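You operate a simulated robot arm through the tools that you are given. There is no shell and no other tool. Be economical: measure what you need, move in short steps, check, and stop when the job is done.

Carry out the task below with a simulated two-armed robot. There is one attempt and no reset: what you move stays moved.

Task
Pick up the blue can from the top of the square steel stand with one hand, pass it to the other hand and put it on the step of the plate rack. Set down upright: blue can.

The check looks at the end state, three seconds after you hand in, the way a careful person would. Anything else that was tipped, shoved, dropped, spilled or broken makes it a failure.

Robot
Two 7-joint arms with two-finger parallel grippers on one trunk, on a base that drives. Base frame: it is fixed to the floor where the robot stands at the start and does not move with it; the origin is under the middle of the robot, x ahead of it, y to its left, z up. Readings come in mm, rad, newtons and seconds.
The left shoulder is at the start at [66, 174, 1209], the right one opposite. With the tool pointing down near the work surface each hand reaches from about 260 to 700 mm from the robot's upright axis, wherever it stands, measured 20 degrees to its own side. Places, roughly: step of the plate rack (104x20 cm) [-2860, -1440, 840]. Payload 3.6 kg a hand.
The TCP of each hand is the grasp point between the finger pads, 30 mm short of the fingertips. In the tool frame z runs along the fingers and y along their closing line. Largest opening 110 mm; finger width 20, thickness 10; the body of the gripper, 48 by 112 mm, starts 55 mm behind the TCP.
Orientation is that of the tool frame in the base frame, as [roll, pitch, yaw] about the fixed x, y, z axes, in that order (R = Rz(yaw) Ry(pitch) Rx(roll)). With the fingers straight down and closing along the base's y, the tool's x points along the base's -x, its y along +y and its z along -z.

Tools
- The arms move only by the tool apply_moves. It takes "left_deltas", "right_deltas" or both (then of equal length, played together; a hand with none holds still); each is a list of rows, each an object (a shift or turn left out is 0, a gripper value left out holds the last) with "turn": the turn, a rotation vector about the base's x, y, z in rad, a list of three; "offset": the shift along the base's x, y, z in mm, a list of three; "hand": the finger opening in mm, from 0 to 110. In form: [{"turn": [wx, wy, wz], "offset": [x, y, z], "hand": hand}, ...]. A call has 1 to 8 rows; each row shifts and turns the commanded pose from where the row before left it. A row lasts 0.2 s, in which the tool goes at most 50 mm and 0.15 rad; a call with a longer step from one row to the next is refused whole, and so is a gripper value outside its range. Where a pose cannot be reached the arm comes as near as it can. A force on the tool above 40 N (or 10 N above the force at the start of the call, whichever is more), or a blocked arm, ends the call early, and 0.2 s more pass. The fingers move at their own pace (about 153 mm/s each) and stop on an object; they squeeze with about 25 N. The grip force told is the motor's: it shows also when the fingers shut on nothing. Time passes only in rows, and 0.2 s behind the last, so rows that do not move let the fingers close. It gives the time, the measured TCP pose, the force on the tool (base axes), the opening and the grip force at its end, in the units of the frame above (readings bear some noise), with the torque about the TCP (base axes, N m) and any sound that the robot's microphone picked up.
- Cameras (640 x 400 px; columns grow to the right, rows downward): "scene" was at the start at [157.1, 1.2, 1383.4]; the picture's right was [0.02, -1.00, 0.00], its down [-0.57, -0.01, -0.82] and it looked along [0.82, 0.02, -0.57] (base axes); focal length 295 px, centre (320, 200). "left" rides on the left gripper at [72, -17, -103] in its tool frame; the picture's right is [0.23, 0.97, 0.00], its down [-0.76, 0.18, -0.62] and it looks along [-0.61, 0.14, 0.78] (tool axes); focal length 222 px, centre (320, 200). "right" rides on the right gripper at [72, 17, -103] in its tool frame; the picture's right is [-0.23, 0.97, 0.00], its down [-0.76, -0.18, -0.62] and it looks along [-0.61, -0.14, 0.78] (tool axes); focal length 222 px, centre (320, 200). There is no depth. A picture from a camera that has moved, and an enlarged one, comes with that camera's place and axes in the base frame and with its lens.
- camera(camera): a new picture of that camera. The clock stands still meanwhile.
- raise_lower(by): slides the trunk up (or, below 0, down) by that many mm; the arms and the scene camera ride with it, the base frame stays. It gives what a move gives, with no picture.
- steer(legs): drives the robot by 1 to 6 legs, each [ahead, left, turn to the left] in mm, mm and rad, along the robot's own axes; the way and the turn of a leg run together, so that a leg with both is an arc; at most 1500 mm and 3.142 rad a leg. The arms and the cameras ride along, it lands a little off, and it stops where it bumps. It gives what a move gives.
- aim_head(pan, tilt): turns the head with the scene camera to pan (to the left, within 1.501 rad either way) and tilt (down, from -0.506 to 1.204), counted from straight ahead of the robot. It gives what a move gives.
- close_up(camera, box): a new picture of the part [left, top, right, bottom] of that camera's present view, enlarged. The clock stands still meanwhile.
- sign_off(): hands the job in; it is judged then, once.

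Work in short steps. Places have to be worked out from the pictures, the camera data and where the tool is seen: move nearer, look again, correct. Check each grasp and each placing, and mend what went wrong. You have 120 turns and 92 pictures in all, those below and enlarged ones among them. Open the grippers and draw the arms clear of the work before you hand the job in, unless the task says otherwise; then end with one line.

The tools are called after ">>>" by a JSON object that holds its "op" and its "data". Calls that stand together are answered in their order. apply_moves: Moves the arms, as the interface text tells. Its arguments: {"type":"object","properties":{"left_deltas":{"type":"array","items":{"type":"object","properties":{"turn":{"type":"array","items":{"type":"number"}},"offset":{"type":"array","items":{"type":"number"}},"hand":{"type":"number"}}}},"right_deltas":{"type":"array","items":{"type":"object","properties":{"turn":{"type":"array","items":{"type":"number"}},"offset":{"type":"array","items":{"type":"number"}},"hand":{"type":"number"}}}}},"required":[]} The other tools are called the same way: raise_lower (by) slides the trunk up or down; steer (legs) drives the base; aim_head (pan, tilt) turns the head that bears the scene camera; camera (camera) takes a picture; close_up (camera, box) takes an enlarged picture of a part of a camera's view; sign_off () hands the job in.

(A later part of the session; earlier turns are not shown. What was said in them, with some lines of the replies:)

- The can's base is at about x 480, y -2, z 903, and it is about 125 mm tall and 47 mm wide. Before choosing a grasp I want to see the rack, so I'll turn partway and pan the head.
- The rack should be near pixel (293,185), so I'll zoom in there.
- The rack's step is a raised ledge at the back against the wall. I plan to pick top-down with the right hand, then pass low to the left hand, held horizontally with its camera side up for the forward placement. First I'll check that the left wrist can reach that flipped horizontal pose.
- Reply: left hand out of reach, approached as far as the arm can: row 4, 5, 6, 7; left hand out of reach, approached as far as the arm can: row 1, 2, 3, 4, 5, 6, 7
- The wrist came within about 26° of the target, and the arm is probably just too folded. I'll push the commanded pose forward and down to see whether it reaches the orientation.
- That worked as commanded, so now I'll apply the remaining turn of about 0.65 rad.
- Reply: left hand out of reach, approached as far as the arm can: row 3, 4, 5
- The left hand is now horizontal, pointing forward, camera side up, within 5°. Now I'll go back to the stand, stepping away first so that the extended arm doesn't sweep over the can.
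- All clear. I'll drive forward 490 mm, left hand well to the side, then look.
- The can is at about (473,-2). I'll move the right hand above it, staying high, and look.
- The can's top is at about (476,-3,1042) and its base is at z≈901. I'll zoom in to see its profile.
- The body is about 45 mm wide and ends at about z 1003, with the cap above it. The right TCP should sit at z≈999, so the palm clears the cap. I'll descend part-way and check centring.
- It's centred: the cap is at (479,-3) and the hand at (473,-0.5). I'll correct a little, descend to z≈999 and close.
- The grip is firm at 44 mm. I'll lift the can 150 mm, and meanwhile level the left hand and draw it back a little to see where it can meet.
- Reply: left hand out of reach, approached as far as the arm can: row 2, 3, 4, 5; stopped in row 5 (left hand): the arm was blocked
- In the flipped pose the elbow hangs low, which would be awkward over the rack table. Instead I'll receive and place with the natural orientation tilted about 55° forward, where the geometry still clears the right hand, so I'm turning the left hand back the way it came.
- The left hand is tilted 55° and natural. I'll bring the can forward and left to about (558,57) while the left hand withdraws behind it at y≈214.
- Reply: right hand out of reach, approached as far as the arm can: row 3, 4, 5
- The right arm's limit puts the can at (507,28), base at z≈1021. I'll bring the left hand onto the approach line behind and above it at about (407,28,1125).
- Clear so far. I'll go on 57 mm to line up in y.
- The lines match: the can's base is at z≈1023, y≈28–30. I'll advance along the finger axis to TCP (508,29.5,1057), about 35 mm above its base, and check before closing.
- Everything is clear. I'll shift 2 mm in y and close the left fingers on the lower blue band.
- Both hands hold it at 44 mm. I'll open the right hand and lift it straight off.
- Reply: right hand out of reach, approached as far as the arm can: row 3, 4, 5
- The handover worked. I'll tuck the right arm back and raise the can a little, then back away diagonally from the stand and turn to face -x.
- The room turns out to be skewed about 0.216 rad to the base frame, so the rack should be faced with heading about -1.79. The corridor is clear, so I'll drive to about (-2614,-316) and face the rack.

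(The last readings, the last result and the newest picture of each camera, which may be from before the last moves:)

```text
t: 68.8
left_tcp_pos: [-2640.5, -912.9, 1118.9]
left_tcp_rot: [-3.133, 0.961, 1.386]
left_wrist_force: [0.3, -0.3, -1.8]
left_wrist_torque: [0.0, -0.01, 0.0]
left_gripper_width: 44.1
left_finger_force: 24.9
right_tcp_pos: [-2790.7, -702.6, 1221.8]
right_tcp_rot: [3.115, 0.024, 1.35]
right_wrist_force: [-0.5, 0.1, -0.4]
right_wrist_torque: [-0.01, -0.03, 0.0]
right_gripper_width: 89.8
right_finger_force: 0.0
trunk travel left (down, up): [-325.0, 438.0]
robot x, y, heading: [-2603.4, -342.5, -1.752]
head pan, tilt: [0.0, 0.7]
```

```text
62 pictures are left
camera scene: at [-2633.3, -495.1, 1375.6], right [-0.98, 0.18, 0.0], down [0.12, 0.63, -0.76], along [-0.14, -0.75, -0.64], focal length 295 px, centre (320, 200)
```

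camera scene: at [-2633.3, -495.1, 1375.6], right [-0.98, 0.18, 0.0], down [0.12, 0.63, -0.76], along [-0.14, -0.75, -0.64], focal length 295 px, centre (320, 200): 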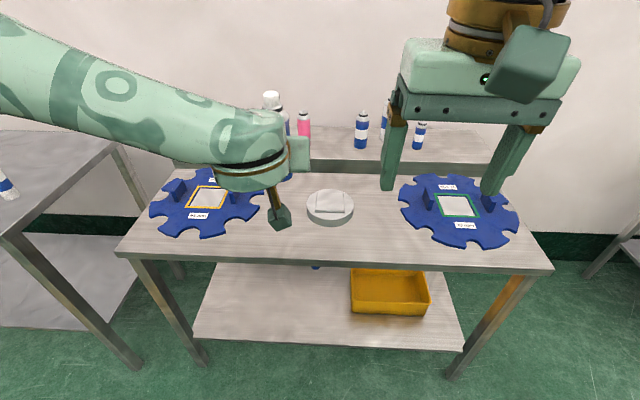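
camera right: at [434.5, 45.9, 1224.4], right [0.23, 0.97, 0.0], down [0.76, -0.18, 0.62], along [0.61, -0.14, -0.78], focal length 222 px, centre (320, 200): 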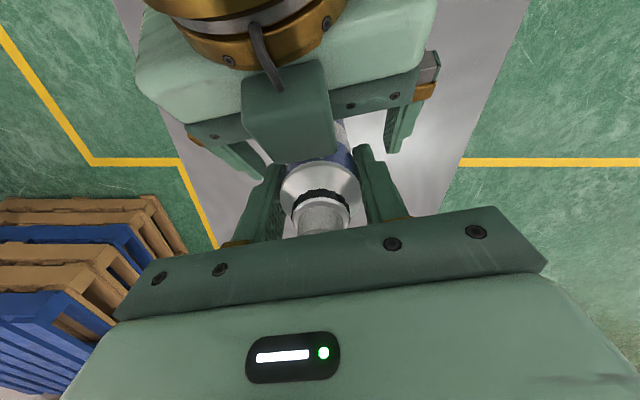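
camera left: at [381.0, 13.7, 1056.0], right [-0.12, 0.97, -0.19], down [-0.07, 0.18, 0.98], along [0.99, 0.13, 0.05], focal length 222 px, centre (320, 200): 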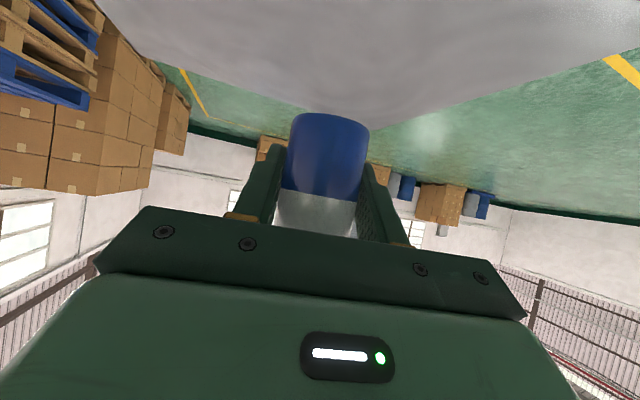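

The rack is in full view: the table is at z≈770, the step at 840, and the step's front edge is about 380 mm behind the table's front edge. I'll check the items on the step with the left camera and a zoom.

>>> {"op": "camera", "data": {"camera": "left"}}

>>> {"op": "close_up", "data": {"camera": "scene", "box": [280, 80, 520, 230]}}

>>> {"op": "camera", "data": {"camera": "right"}}

```text
61 pictures are left
camera left: at [-2632.9, -784.3, 1116.4], right [0.98, -0.06, -0.19], down [0.19, 0.04, 0.98], along [-0.05, -1.0, 0.05], focal length 222 px, centre (320, 200)
```

left: 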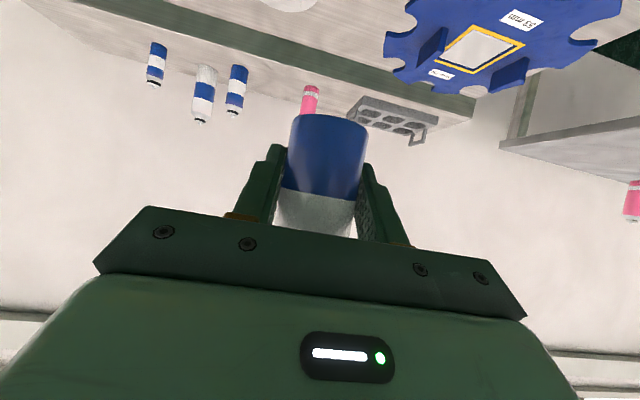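

```text
2.67 times, centred on (400, 155) of scene
camera zoom: at [-2633.3, -495.1, 1375.6], right [-0.98, 0.18, 0.0], down [0.12, 0.63, -0.76], along [-0.14, -0.75, -0.64], focal length 787 px, centre (107, 320)
```

zoom: 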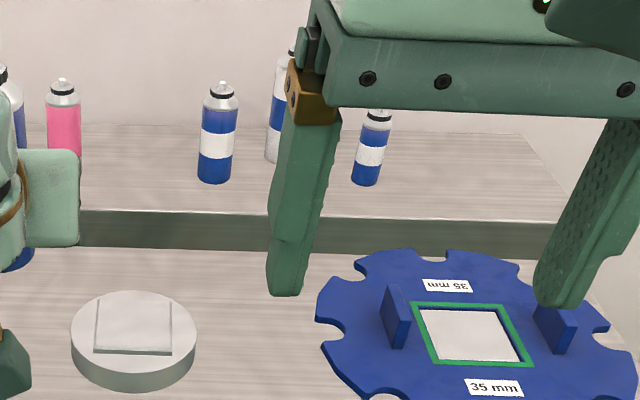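

```text
59 pictures are left
camera right: at [-2760.8, -633.0, 1323.6], right [0.9, -0.43, 0.03], down [-0.35, -0.69, 0.64], along [-0.25, -0.58, -0.77], focal length 222 px, centre (320, 200)
```

right: 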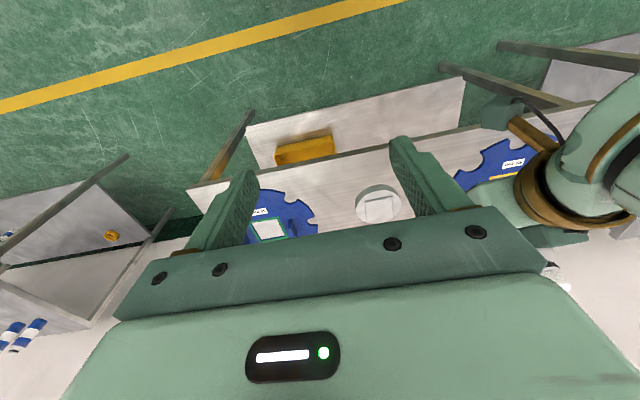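

The roomiest spot is the right end of the step, right of the last blue can, with about 220 mm free. I'll turn square to the rack, then shift right 500 mm and ahead 200 mm with the can still high.

>>> {"op": "steer", "data": {"legs": [[0, 0, -0.053], [0, -498, 0], [200, 0, 0]]}}

>>> {"op": "camera", "data": {"camera": "scene"}}

>>> {"op": "camera", "data": {"camera": "left"}}

```text
t: 73.4
left_tcp_pos: [-3216.6, -981.8, 1117.9]
left_tcp_rot: [-3.132, 0.962, 1.324]
left_wrist_force: [-0.1, 0.8, -2.7]
left_wrist_torque: [0.05, 0.01, 0.02]
left_gripper_width: 44.1
left_finger_force: 24.8
right_tcp_pos: [-3354.7, -765.2, 1219.7]
right_tcp_rot: [3.115, 0.024, 1.288]
right_wrist_force: [-0.2, 0.9, -0.5]
right_wrist_torque: [0.01, -0.01, 0.0]
right_gripper_width: 90.1
right_finger_force: 0.1
trunk travel left (down, up): [-325.0, 438.0]
robot x, y, heading: [-3147.2, -416.9, -1.817]
head pan, tilt: [0.0, 0.7]
```

```text
58 pictures are left
camera scene: at [-3184.7, -567.8, 1375.5], right [-0.97, 0.24, 0.0], down [0.16, 0.63, -0.76], along [-0.18, -0.74, -0.65], focal length 295 px, centre (320, 200)
```

scene: 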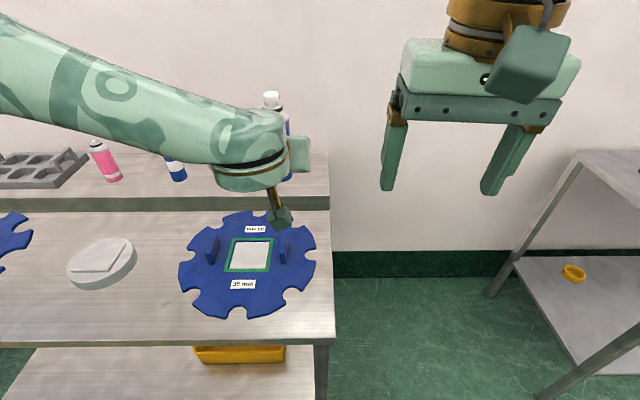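

```text
57 pictures are left
camera left: at [-3202.1, -856.2, 1116.0], right [0.97, -0.12, -0.19], down [0.2, 0.03, 0.98], along [-0.11, -0.99, 0.05], focal length 222 px, centre (320, 200)
```

left: 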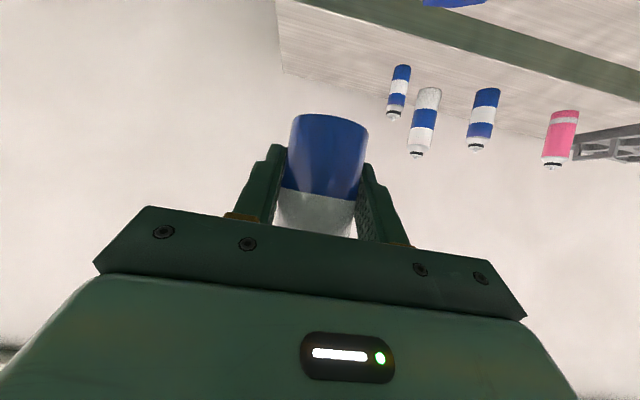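

The measurements agree: the step's right front corner is at about (-3365,-1201) and the last blue can at about (-3144,-1340). The target for the can is about (-3272,-1307), so I'll drive ahead 150 mm and left 20 mm.

>>> {"op": "steer", "data": {"legs": [[150, 20, 0.012]]}}

>>> {"op": "apply_moves", "data": {"left_deltas": [{"offset": [-9, -39, 0]}, {"offset": [-9, -39, 0]}, {"offset": [-9, -39, 0]}, {}]}}

>>> {"op": "camera", "data": {"camera": "left"}}

>>> {"op": "camera", "data": {"camera": "scene"}}

```text
t: 74.8
left_tcp_pos: [-3225.9, -1135.2, 1117.8]
left_tcp_rot: [-3.132, 0.96, 1.339]
left_wrist_force: [-0.3, -0.6, -2.3]
left_wrist_torque: [-0.02, 0.0, 0.01]
left_gripper_width: 44.1
left_finger_force: 25.0
right_tcp_pos: [-3366.2, -918.3, 1220.2]
right_tcp_rot: [3.113, 0.023, 1.302]
right_wrist_force: [-0.7, 0.3, -0.5]
right_wrist_torque: [0.0, 0.01, 0.0]
right_gripper_width: 89.9
right_finger_force: 0.1
trunk travel left (down, up): [-325.0, 438.0]
robot x, y, heading: [-3163.0, -567.5, -1.804]
head pan, tilt: [0.0, 0.7]
```

```text
t: 75.8
left_tcp_pos: [-3251.3, -1249.3, 1115.8]
left_tcp_rot: [-3.131, 0.961, 1.338]
left_wrist_force: [0.2, 0.9, -0.6]
left_wrist_torque: [0.03, 0.04, -0.01]
left_gripper_width: 44.1
left_finger_force: 25.4
right_tcp_pos: [-3364.9, -917.2, 1221.8]
right_tcp_rot: [3.113, 0.024, 1.303]
right_wrist_force: [0.9, 1.4, -0.7]
right_wrist_torque: [0.02, -0.03, -0.04]
right_gripper_width: 90.1
right_finger_force: 0.0
trunk travel left (down, up): [-325.0, 438.0]
robot x, y, heading: [-3161.7, -567.4, -1.801]
head pan, tilt: [0.0, 0.7]
```

```text
56 pictures are left
camera left: at [-3236.9, -1121.8, 1115.6], right [0.98, -0.11, -0.19], down [0.2, 0.03, 0.98], along [-0.1, -0.99, 0.05], focal length 222 px, centre (320, 200)
```

left: 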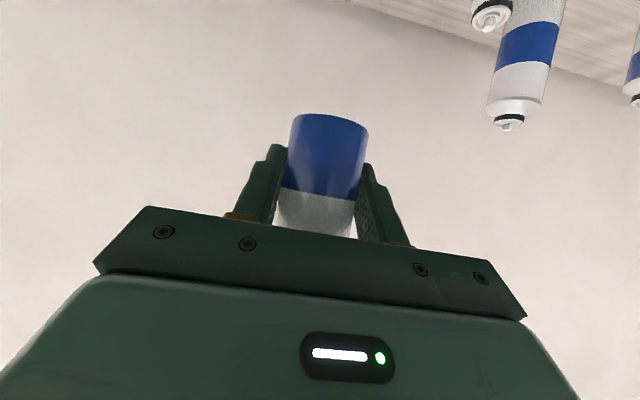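

```text
55 pictures are left
camera scene: at [-3197.8, -717.3, 1375.7], right [-0.97, 0.23, 0.0], down [0.15, 0.63, -0.76], along [-0.17, -0.74, -0.64], focal length 295 px, centre (320, 200)
```

scene: 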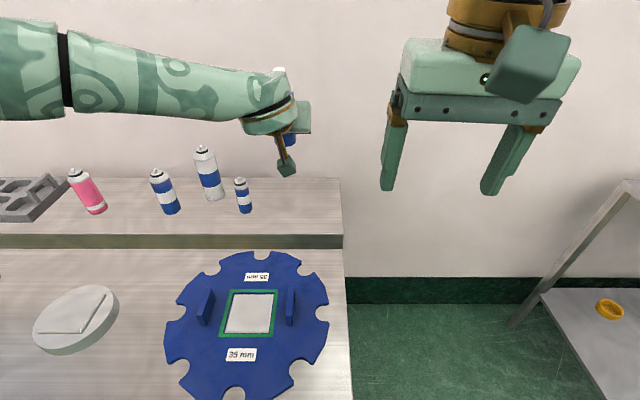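

Two views agree on the spot. I'll extend the last 60 mm, then lower the trunk 190 mm, which leaves the can's base about 50 mm above the step.

>>> {"op": "apply_moves", "data": {"left_deltas": [{"offset": [-7, -19, 0]}, {"offset": [-7, -19, 0]}, {"offset": [-7, -19, 0]}, {}]}}

>>> {"op": "raise_lower", "data": {"by": -190}}

>>> {"op": "camera", "data": {"camera": "scene"}}

>>> {"op": "camera", "data": {"camera": "left"}}

```text
t: 76.8
left_tcp_pos: [-3272.1, -1306.1, 1117.3]
left_tcp_rot: [-3.131, 0.962, 1.34]
left_wrist_force: [-0.2, 0.7, -1.5]
left_wrist_torque: [-0.04, 0.0, 0.0]
left_gripper_width: 43.7
left_finger_force: 24.9
right_tcp_pos: [-3365.1, -917.3, 1220.8]
right_tcp_rot: [3.114, 0.025, 1.302]
right_wrist_force: [0.5, -0.1, 0.9]
right_wrist_torque: [0.04, -0.02, 0.02]
right_gripper_width: 89.9
right_finger_force: 0.0
trunk travel left (down, up): [-325.0, 438.0]
robot x, y, heading: [-3162.9, -569.7, -1.803]
head pan, tilt: [0.0, 0.7]
```

```text
t: 78.9
left_tcp_pos: [-3273.2, -1307.9, 928.3]
left_tcp_rot: [-3.13, 0.963, 1.339]
left_wrist_force: [0.7, -0.6, -1.4]
left_wrist_torque: [0.03, -0.02, -0.03]
left_gripper_width: 44.1
left_finger_force: 25.0
right_tcp_pos: [-3366.1, -917.4, 1031.7]
right_tcp_rot: [3.113, 0.023, 1.301]
right_wrist_force: [0.1, -0.6, 0.7]
right_wrist_torque: [-0.05, -0.02, 0.0]
right_gripper_width: 90.0
right_finger_force: 0.1
trunk travel left (down, up): [-135.0, 628.0]
robot x, y, heading: [-3163.1, -571.3, -1.802]
head pan, tilt: [0.0, 0.7]
```

```text
54 pictures are left
camera scene: at [-3219.8, -810.0, 1178.5], right [-0.97, 0.23, 0.0], down [0.15, 0.63, -0.76], along [-0.17, -0.74, -0.64], focal length 295 px, centre (320, 200)
```

scene: 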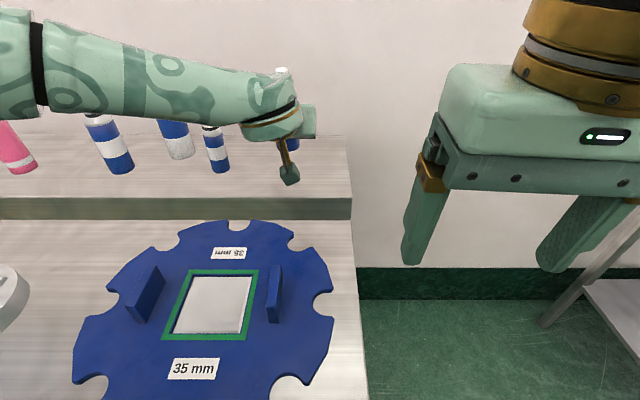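

```text
53 pictures are left
camera left: at [-3259.7, -1180.1, 927.0], right [0.98, -0.11, -0.19], down [0.2, 0.03, 0.98], along [-0.1, -0.99, 0.05], focal length 222 px, centre (320, 200)
```

left: 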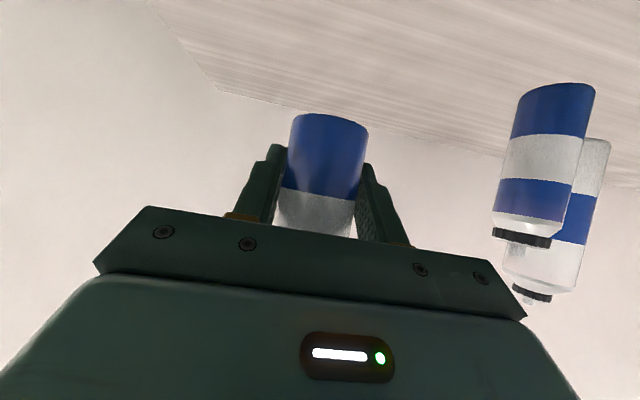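

The spot is free and the camera housing hangs in front of the step's edge. I'll lower 44 mm, to about 9 mm above the step.

>>> {"op": "apply_moves", "data": {"left_deltas": [{"offset": [0, 0, -16]}, {"offset": [0, 0, -16]}, {"offset": [0, 0, -12]}, {}]}}

>>> {"op": "camera", "data": {"camera": "left"}}

>>> {"op": "close_up", "data": {"camera": "scene", "box": [180, 60, 380, 185]}}

```text
t: 79.9
left_tcp_pos: [-3272.7, -1307.5, 882.3]
left_tcp_rot: [-3.13, 0.962, 1.34]
left_wrist_force: [-0.4, -0.3, -1.7]
left_wrist_torque: [0.05, 0.0, -0.01]
left_gripper_width: 44.1
left_finger_force: 25.3
right_tcp_pos: [-3364.6, -917.9, 1029.9]
right_tcp_rot: [3.115, 0.022, 1.302]
right_wrist_force: [0.3, 0.1, -0.9]
right_wrist_torque: [0.01, 0.03, 0.0]
right_gripper_width: 89.9
right_finger_force: 0.1
trunk travel left (down, up): [-135.0, 628.0]
robot x, y, heading: [-3163.8, -567.5, -1.804]
head pan, tilt: [0.0, 0.7]
```

```text
52 pictures are left
camera left: at [-3259.1, -1180.6, 880.9], right [0.98, -0.11, -0.19], down [0.2, 0.03, 0.98], along [-0.1, -0.99, 0.05], focal length 222 px, centre (320, 200)
```

left: 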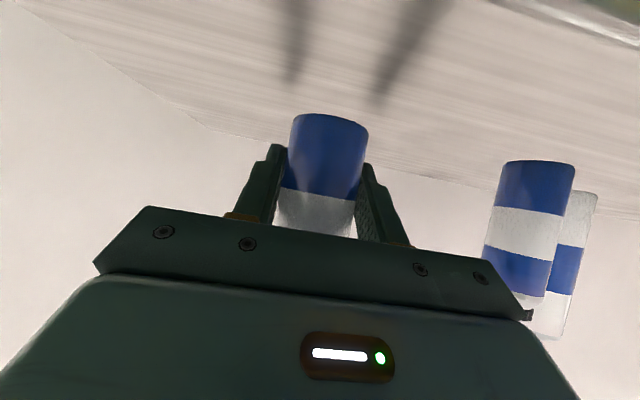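

```text
3.20 times, centred on (280, 122) of scene
camera zoom: at [-3219.9, -810.6, 1178.3], right [-0.97, 0.23, 0.0], down [0.15, 0.63, -0.76], along [-0.17, -0.74, -0.64], focal length 944 px, centre (448, 448)
```

zoom: 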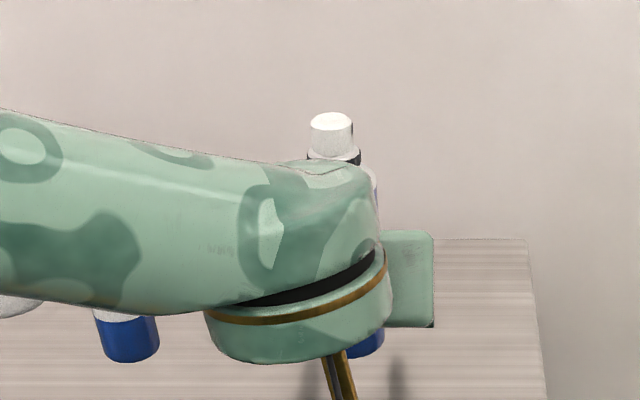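

There is still a small gap. I'll go down in 2 mm steps, watching the force.

>>> {"op": "apply_moves", "data": {"left_deltas": [{"offset": [0, 0, -2]}, {"offset": [0, 0, -2]}, {"offset": [0, 0, -2]}, {}]}}

>>> {"op": "apply_moves", "data": {"left_deltas": [{"offset": [0, 0, -1.5]}, {}]}}

>>> {"op": "camera", "data": {"camera": "left"}}

```text
t: 80.9
left_tcp_pos: [-3272.3, -1307.8, 877.2]
left_tcp_rot: [-3.131, 0.963, 1.337]
left_wrist_force: [-0.1, -0.2, -1.1]
left_wrist_torque: [-0.03, -0.01, 0.01]
left_gripper_width: 44.0
left_finger_force: 24.9
right_tcp_pos: [-3365.7, -916.9, 1030.6]
right_tcp_rot: [3.113, 0.021, 1.3]
right_wrist_force: [-0.1, 1.1, -0.3]
right_wrist_torque: [0.03, 0.0, 0.02]
right_gripper_width: 89.9
right_finger_force: 0.0
trunk travel left (down, up): [-135.0, 628.0]
robot x, y, heading: [-3162.8, -567.4, -1.799]
head pan, tilt: [0.0, 0.7]
```

```text
t: 81.5
left_tcp_pos: [-3272.8, -1306.5, 876.7]
left_tcp_rot: [-3.13, 0.962, 1.336]
left_wrist_force: [-0.1, -0.1, 2.7]
left_wrist_torque: [-0.02, -0.06, -0.02]
left_gripper_width: 44.1
left_finger_force: 25.3
right_tcp_pos: [-3364.5, -917.2, 1031.5]
right_tcp_rot: [3.113, 0.025, 1.303]
right_wrist_force: [0.2, -0.2, -0.4]
right_wrist_torque: [0.02, -0.02, -0.04]
right_gripper_width: 90.0
right_finger_force: 0.1
trunk travel left (down, up): [-135.0, 628.0]
robot x, y, heading: [-3165.2, -565.7, -1.798]
head pan, tilt: [0.0, 0.7]
```

```text
50 pictures are left
camera left: at [-3259.4, -1180.8, 874.7], right [0.98, -0.11, -0.19], down [0.2, 0.03, 0.98], along [-0.1, -0.99, 0.05], focal length 222 px, centre (320, 200)
```

left: 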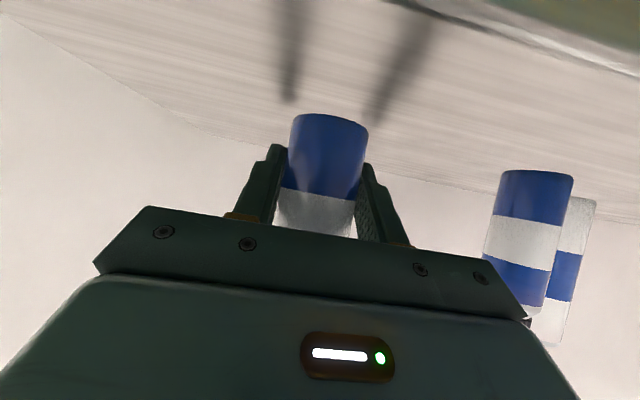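

Contact: the vertical force has risen from -1.5 to +2.7 N. I'll press one more millimetre to confirm it's seated.

>>> {"op": "apply_moves", "data": {"left_deltas": [{"offset": [0, 0, -0.8]}, {}]}}

```text
t: 82.1
left_tcp_pos: [-3272.6, -1307.6, 875.6]
left_tcp_rot: [-3.13, 0.963, 1.336]
left_wrist_force: [-0.1, -0.7, 7.4]
left_wrist_torque: [0.02, -0.15, 0.0]
left_gripper_width: 44.1
left_finger_force: 25.0
right_tcp_pos: [-3365.7, -915.8, 1031.5]
right_tcp_rot: [3.113, 0.026, 1.301]
right_wrist_force: [0.2, -0.2, -0.1]
right_wrist_torque: [0.03, 0.01, -0.01]
right_gripper_width: 90.2
right_finger_force: 0.0
trunk travel left (down, up): [-135.0, 628.0]
robot x, y, heading: [-3160.5, -567.4, -1.801]
head pan, tilt: [0.0, 0.7]
```

It's seated with 7 N. I'll open the fingers and look before withdrawing.

>>> {"op": "apply_moves", "data": {"left_deltas": [{"hand": 55}, {"hand": 70}, {"hand": 84}, {"hand": 84}]}}

>>> {"op": "camera", "data": {"camera": "left"}}

```text
t: 83.1
left_tcp_pos: [-3274.0, -1308.3, 874.1]
left_tcp_rot: [-3.131, 0.962, 1.337]
left_wrist_force: [0.2, 0.0, -0.3]
left_wrist_torque: [0.03, 0.03, -0.01]
left_gripper_width: 84.0
left_finger_force: 0.0
right_tcp_pos: [-3365.5, -916.9, 1031.9]
right_tcp_rot: [3.114, 0.023, 1.301]
right_wrist_force: [-0.4, -0.6, -0.7]
right_wrist_torque: [0.0, 0.0, 0.01]
right_gripper_width: 89.9
right_finger_force: 0.3
trunk travel left (down, up): [-135.0, 628.0]
robot x, y, heading: [-3164.1, -564.8, -1.802]
head pan, tilt: [0.0, 0.7]
```

```text
49 pictures are left
camera left: at [-3259.3, -1181.2, 873.4], right [0.98, -0.11, -0.19], down [0.2, 0.03, 0.98], along [-0.1, -0.99, 0.05], focal length 222 px, centre (320, 200)
```

left: 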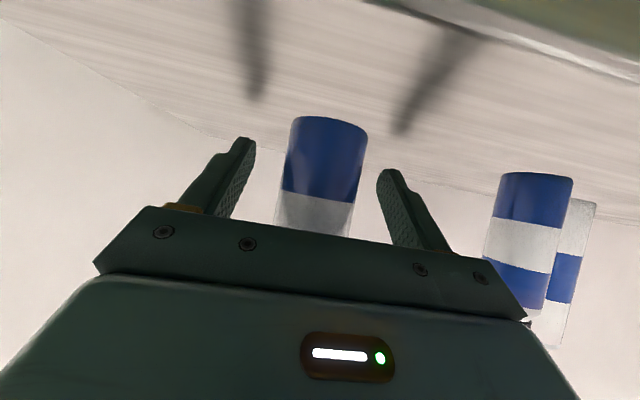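

The can stands free between the fingers. I'll withdraw back and up along the finger axis.

>>> {"op": "apply_moves", "data": {"left_deltas": [{"offset": [4.6, 19.2, 13.7]}, {"offset": [7.6, 31.9, 22.8]}, {"offset": [7.6, 31.9, 22.8]}, {"offset": [7.6, 31.9, 22.8]}, {"offset": [7.6, 31.9, 22.8]}, {"offset": [7.6, 31.9, 22.8]}, {}]}}

>>> {"op": "camera", "data": {"camera": "left"}}

>>> {"op": "camera", "data": {"camera": "scene"}}

```text
t: 84.7
left_tcp_pos: [-3231.8, -1129.4, 1004.4]
left_tcp_rot: [-3.131, 0.962, 1.337]
left_wrist_force: [0.6, 0.6, 0.3]
left_wrist_torque: [0.01, 0.0, -0.02]
left_gripper_width: 83.8
left_finger_force: 0.0
right_tcp_pos: [-3365.5, -918.2, 1030.8]
right_tcp_rot: [3.115, 0.022, 1.302]
right_wrist_force: [-0.3, -0.1, -0.3]
right_wrist_torque: [-0.02, -0.02, -0.01]
right_gripper_width: 89.9
right_finger_force: 0.0
trunk travel left (down, up): [-135.0, 628.0]
robot x, y, heading: [-3164.9, -562.5, -1.803]
head pan, tilt: [0.0, 0.7]
```

```text
48 pictures are left
camera left: at [-3217.7, -1001.9, 1003.3], right [0.98, -0.11, -0.19], down [0.2, 0.03, 0.98], along [-0.1, -0.99, 0.05], focal length 222 px, centre (320, 200)
```

left: 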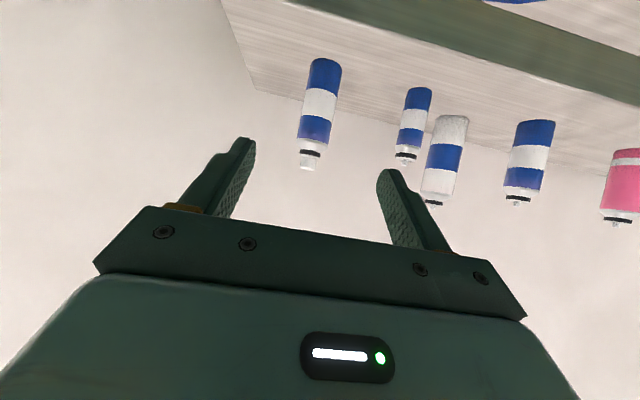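

```text
47 pictures are left
camera scene: at [-3220.0, -810.9, 1178.1], right [-0.97, 0.23, 0.0], down [0.15, 0.63, -0.76], along [-0.17, -0.74, -0.64], focal length 295 px, centre (320, 200)
```

scene: 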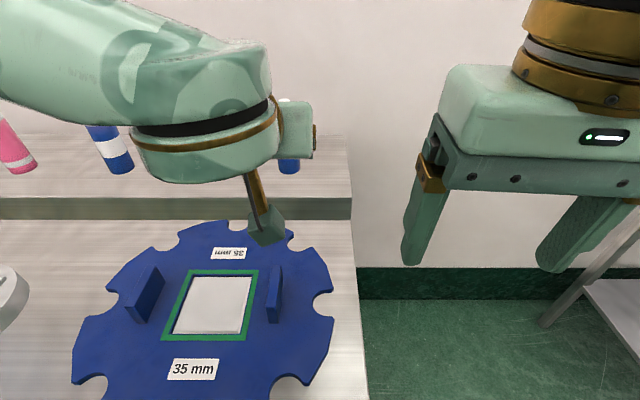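

The can stands upright on the step and nothing else has moved. I'll raise the trunk, back away from the rack and take a last look.

>>> {"op": "raise_lower", "data": {"by": 150}}

>>> {"op": "steer", "data": {"legs": [[-350, 0, 0]]}}

>>> {"op": "camera", "data": {"camera": "scene"}}

>>> {"op": "camera", "data": {"camera": "left"}}

```text
t: 86.5
left_tcp_pos: [-3231.1, -1129.0, 1152.8]
left_tcp_rot: [-3.132, 0.959, 1.338]
left_wrist_force: [-0.4, 0.6, 0.2]
left_wrist_torque: [-0.02, 0.01, -0.03]
left_gripper_width: 84.1
left_finger_force: 0.0
right_tcp_pos: [-3365.7, -917.3, 1180.3]
right_tcp_rot: [3.114, 0.022, 1.302]
right_wrist_force: [0.4, -0.2, -0.2]
right_wrist_torque: [0.01, 0.01, -0.04]
right_gripper_width: 89.9
right_finger_force: 0.1
trunk travel left (down, up): [-285.0, 478.0]
robot x, y, heading: [-3161.8, -564.8, -1.801]
head pan, tilt: [0.0, 0.7]
```

```text
t: 88.7
left_tcp_pos: [-3154.9, -796.2, 1153.4]
left_tcp_rot: [-3.132, 0.963, 1.332]
left_wrist_force: [-0.2, -0.8, 0.0]
left_wrist_torque: [0.01, -0.04, 0.01]
left_gripper_width: 84.3
left_finger_force: 0.1
right_tcp_pos: [-3288.6, -583.2, 1181.2]
right_tcp_rot: [3.114, 0.024, 1.295]
right_wrist_force: [0.1, -0.1, 0.2]
right_wrist_torque: [-0.01, 0.0, -0.02]
right_gripper_width: 90.0
right_finger_force: 0.1
trunk travel left (down, up): [-285.0, 478.0]
robot x, y, heading: [-3083.5, -234.6, -1.808]
head pan, tilt: [0.0, 0.7]
```

```text
46 pictures are left
camera scene: at [-3123.7, -401.1, 1335.0], right [-0.97, 0.23, 0.0], down [0.15, 0.63, -0.77], along [-0.18, -0.74, -0.64], focal length 295 px, centre (320, 200)
```

scene: 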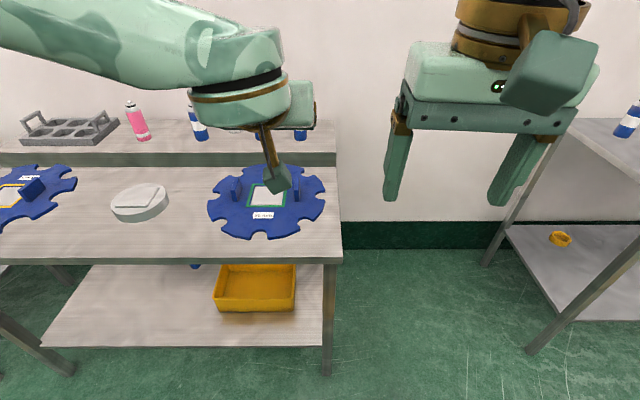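

```text
45 pictures are left
camera left: at [-3140.7, -669.5, 1152.2], right [0.97, -0.11, -0.19], down [0.2, 0.03, 0.98], along [-0.1, -0.99, 0.05], focal length 222 px, centre (320, 200)
```

left: 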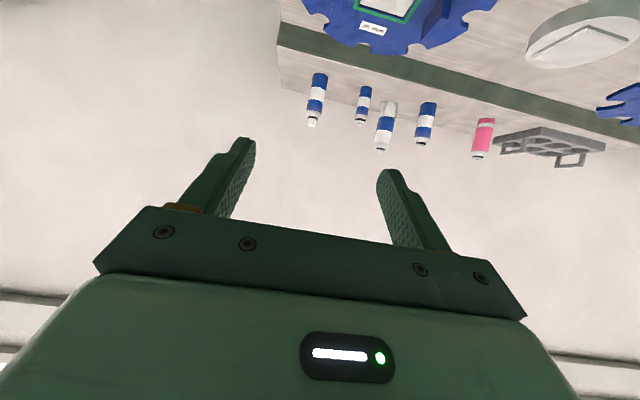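

The can stands upright at the right end of the step, both hands are open and clear, and everything else is as it was. I'm handing in.

>>> {"op": "sign_off", "data": {}}

```text
The job is handed in.
```

I picked the blue can up with the right hand, passed it to the left, and set it upright at the right end of the plate rack's step; I saw nothing else tipped or moved.
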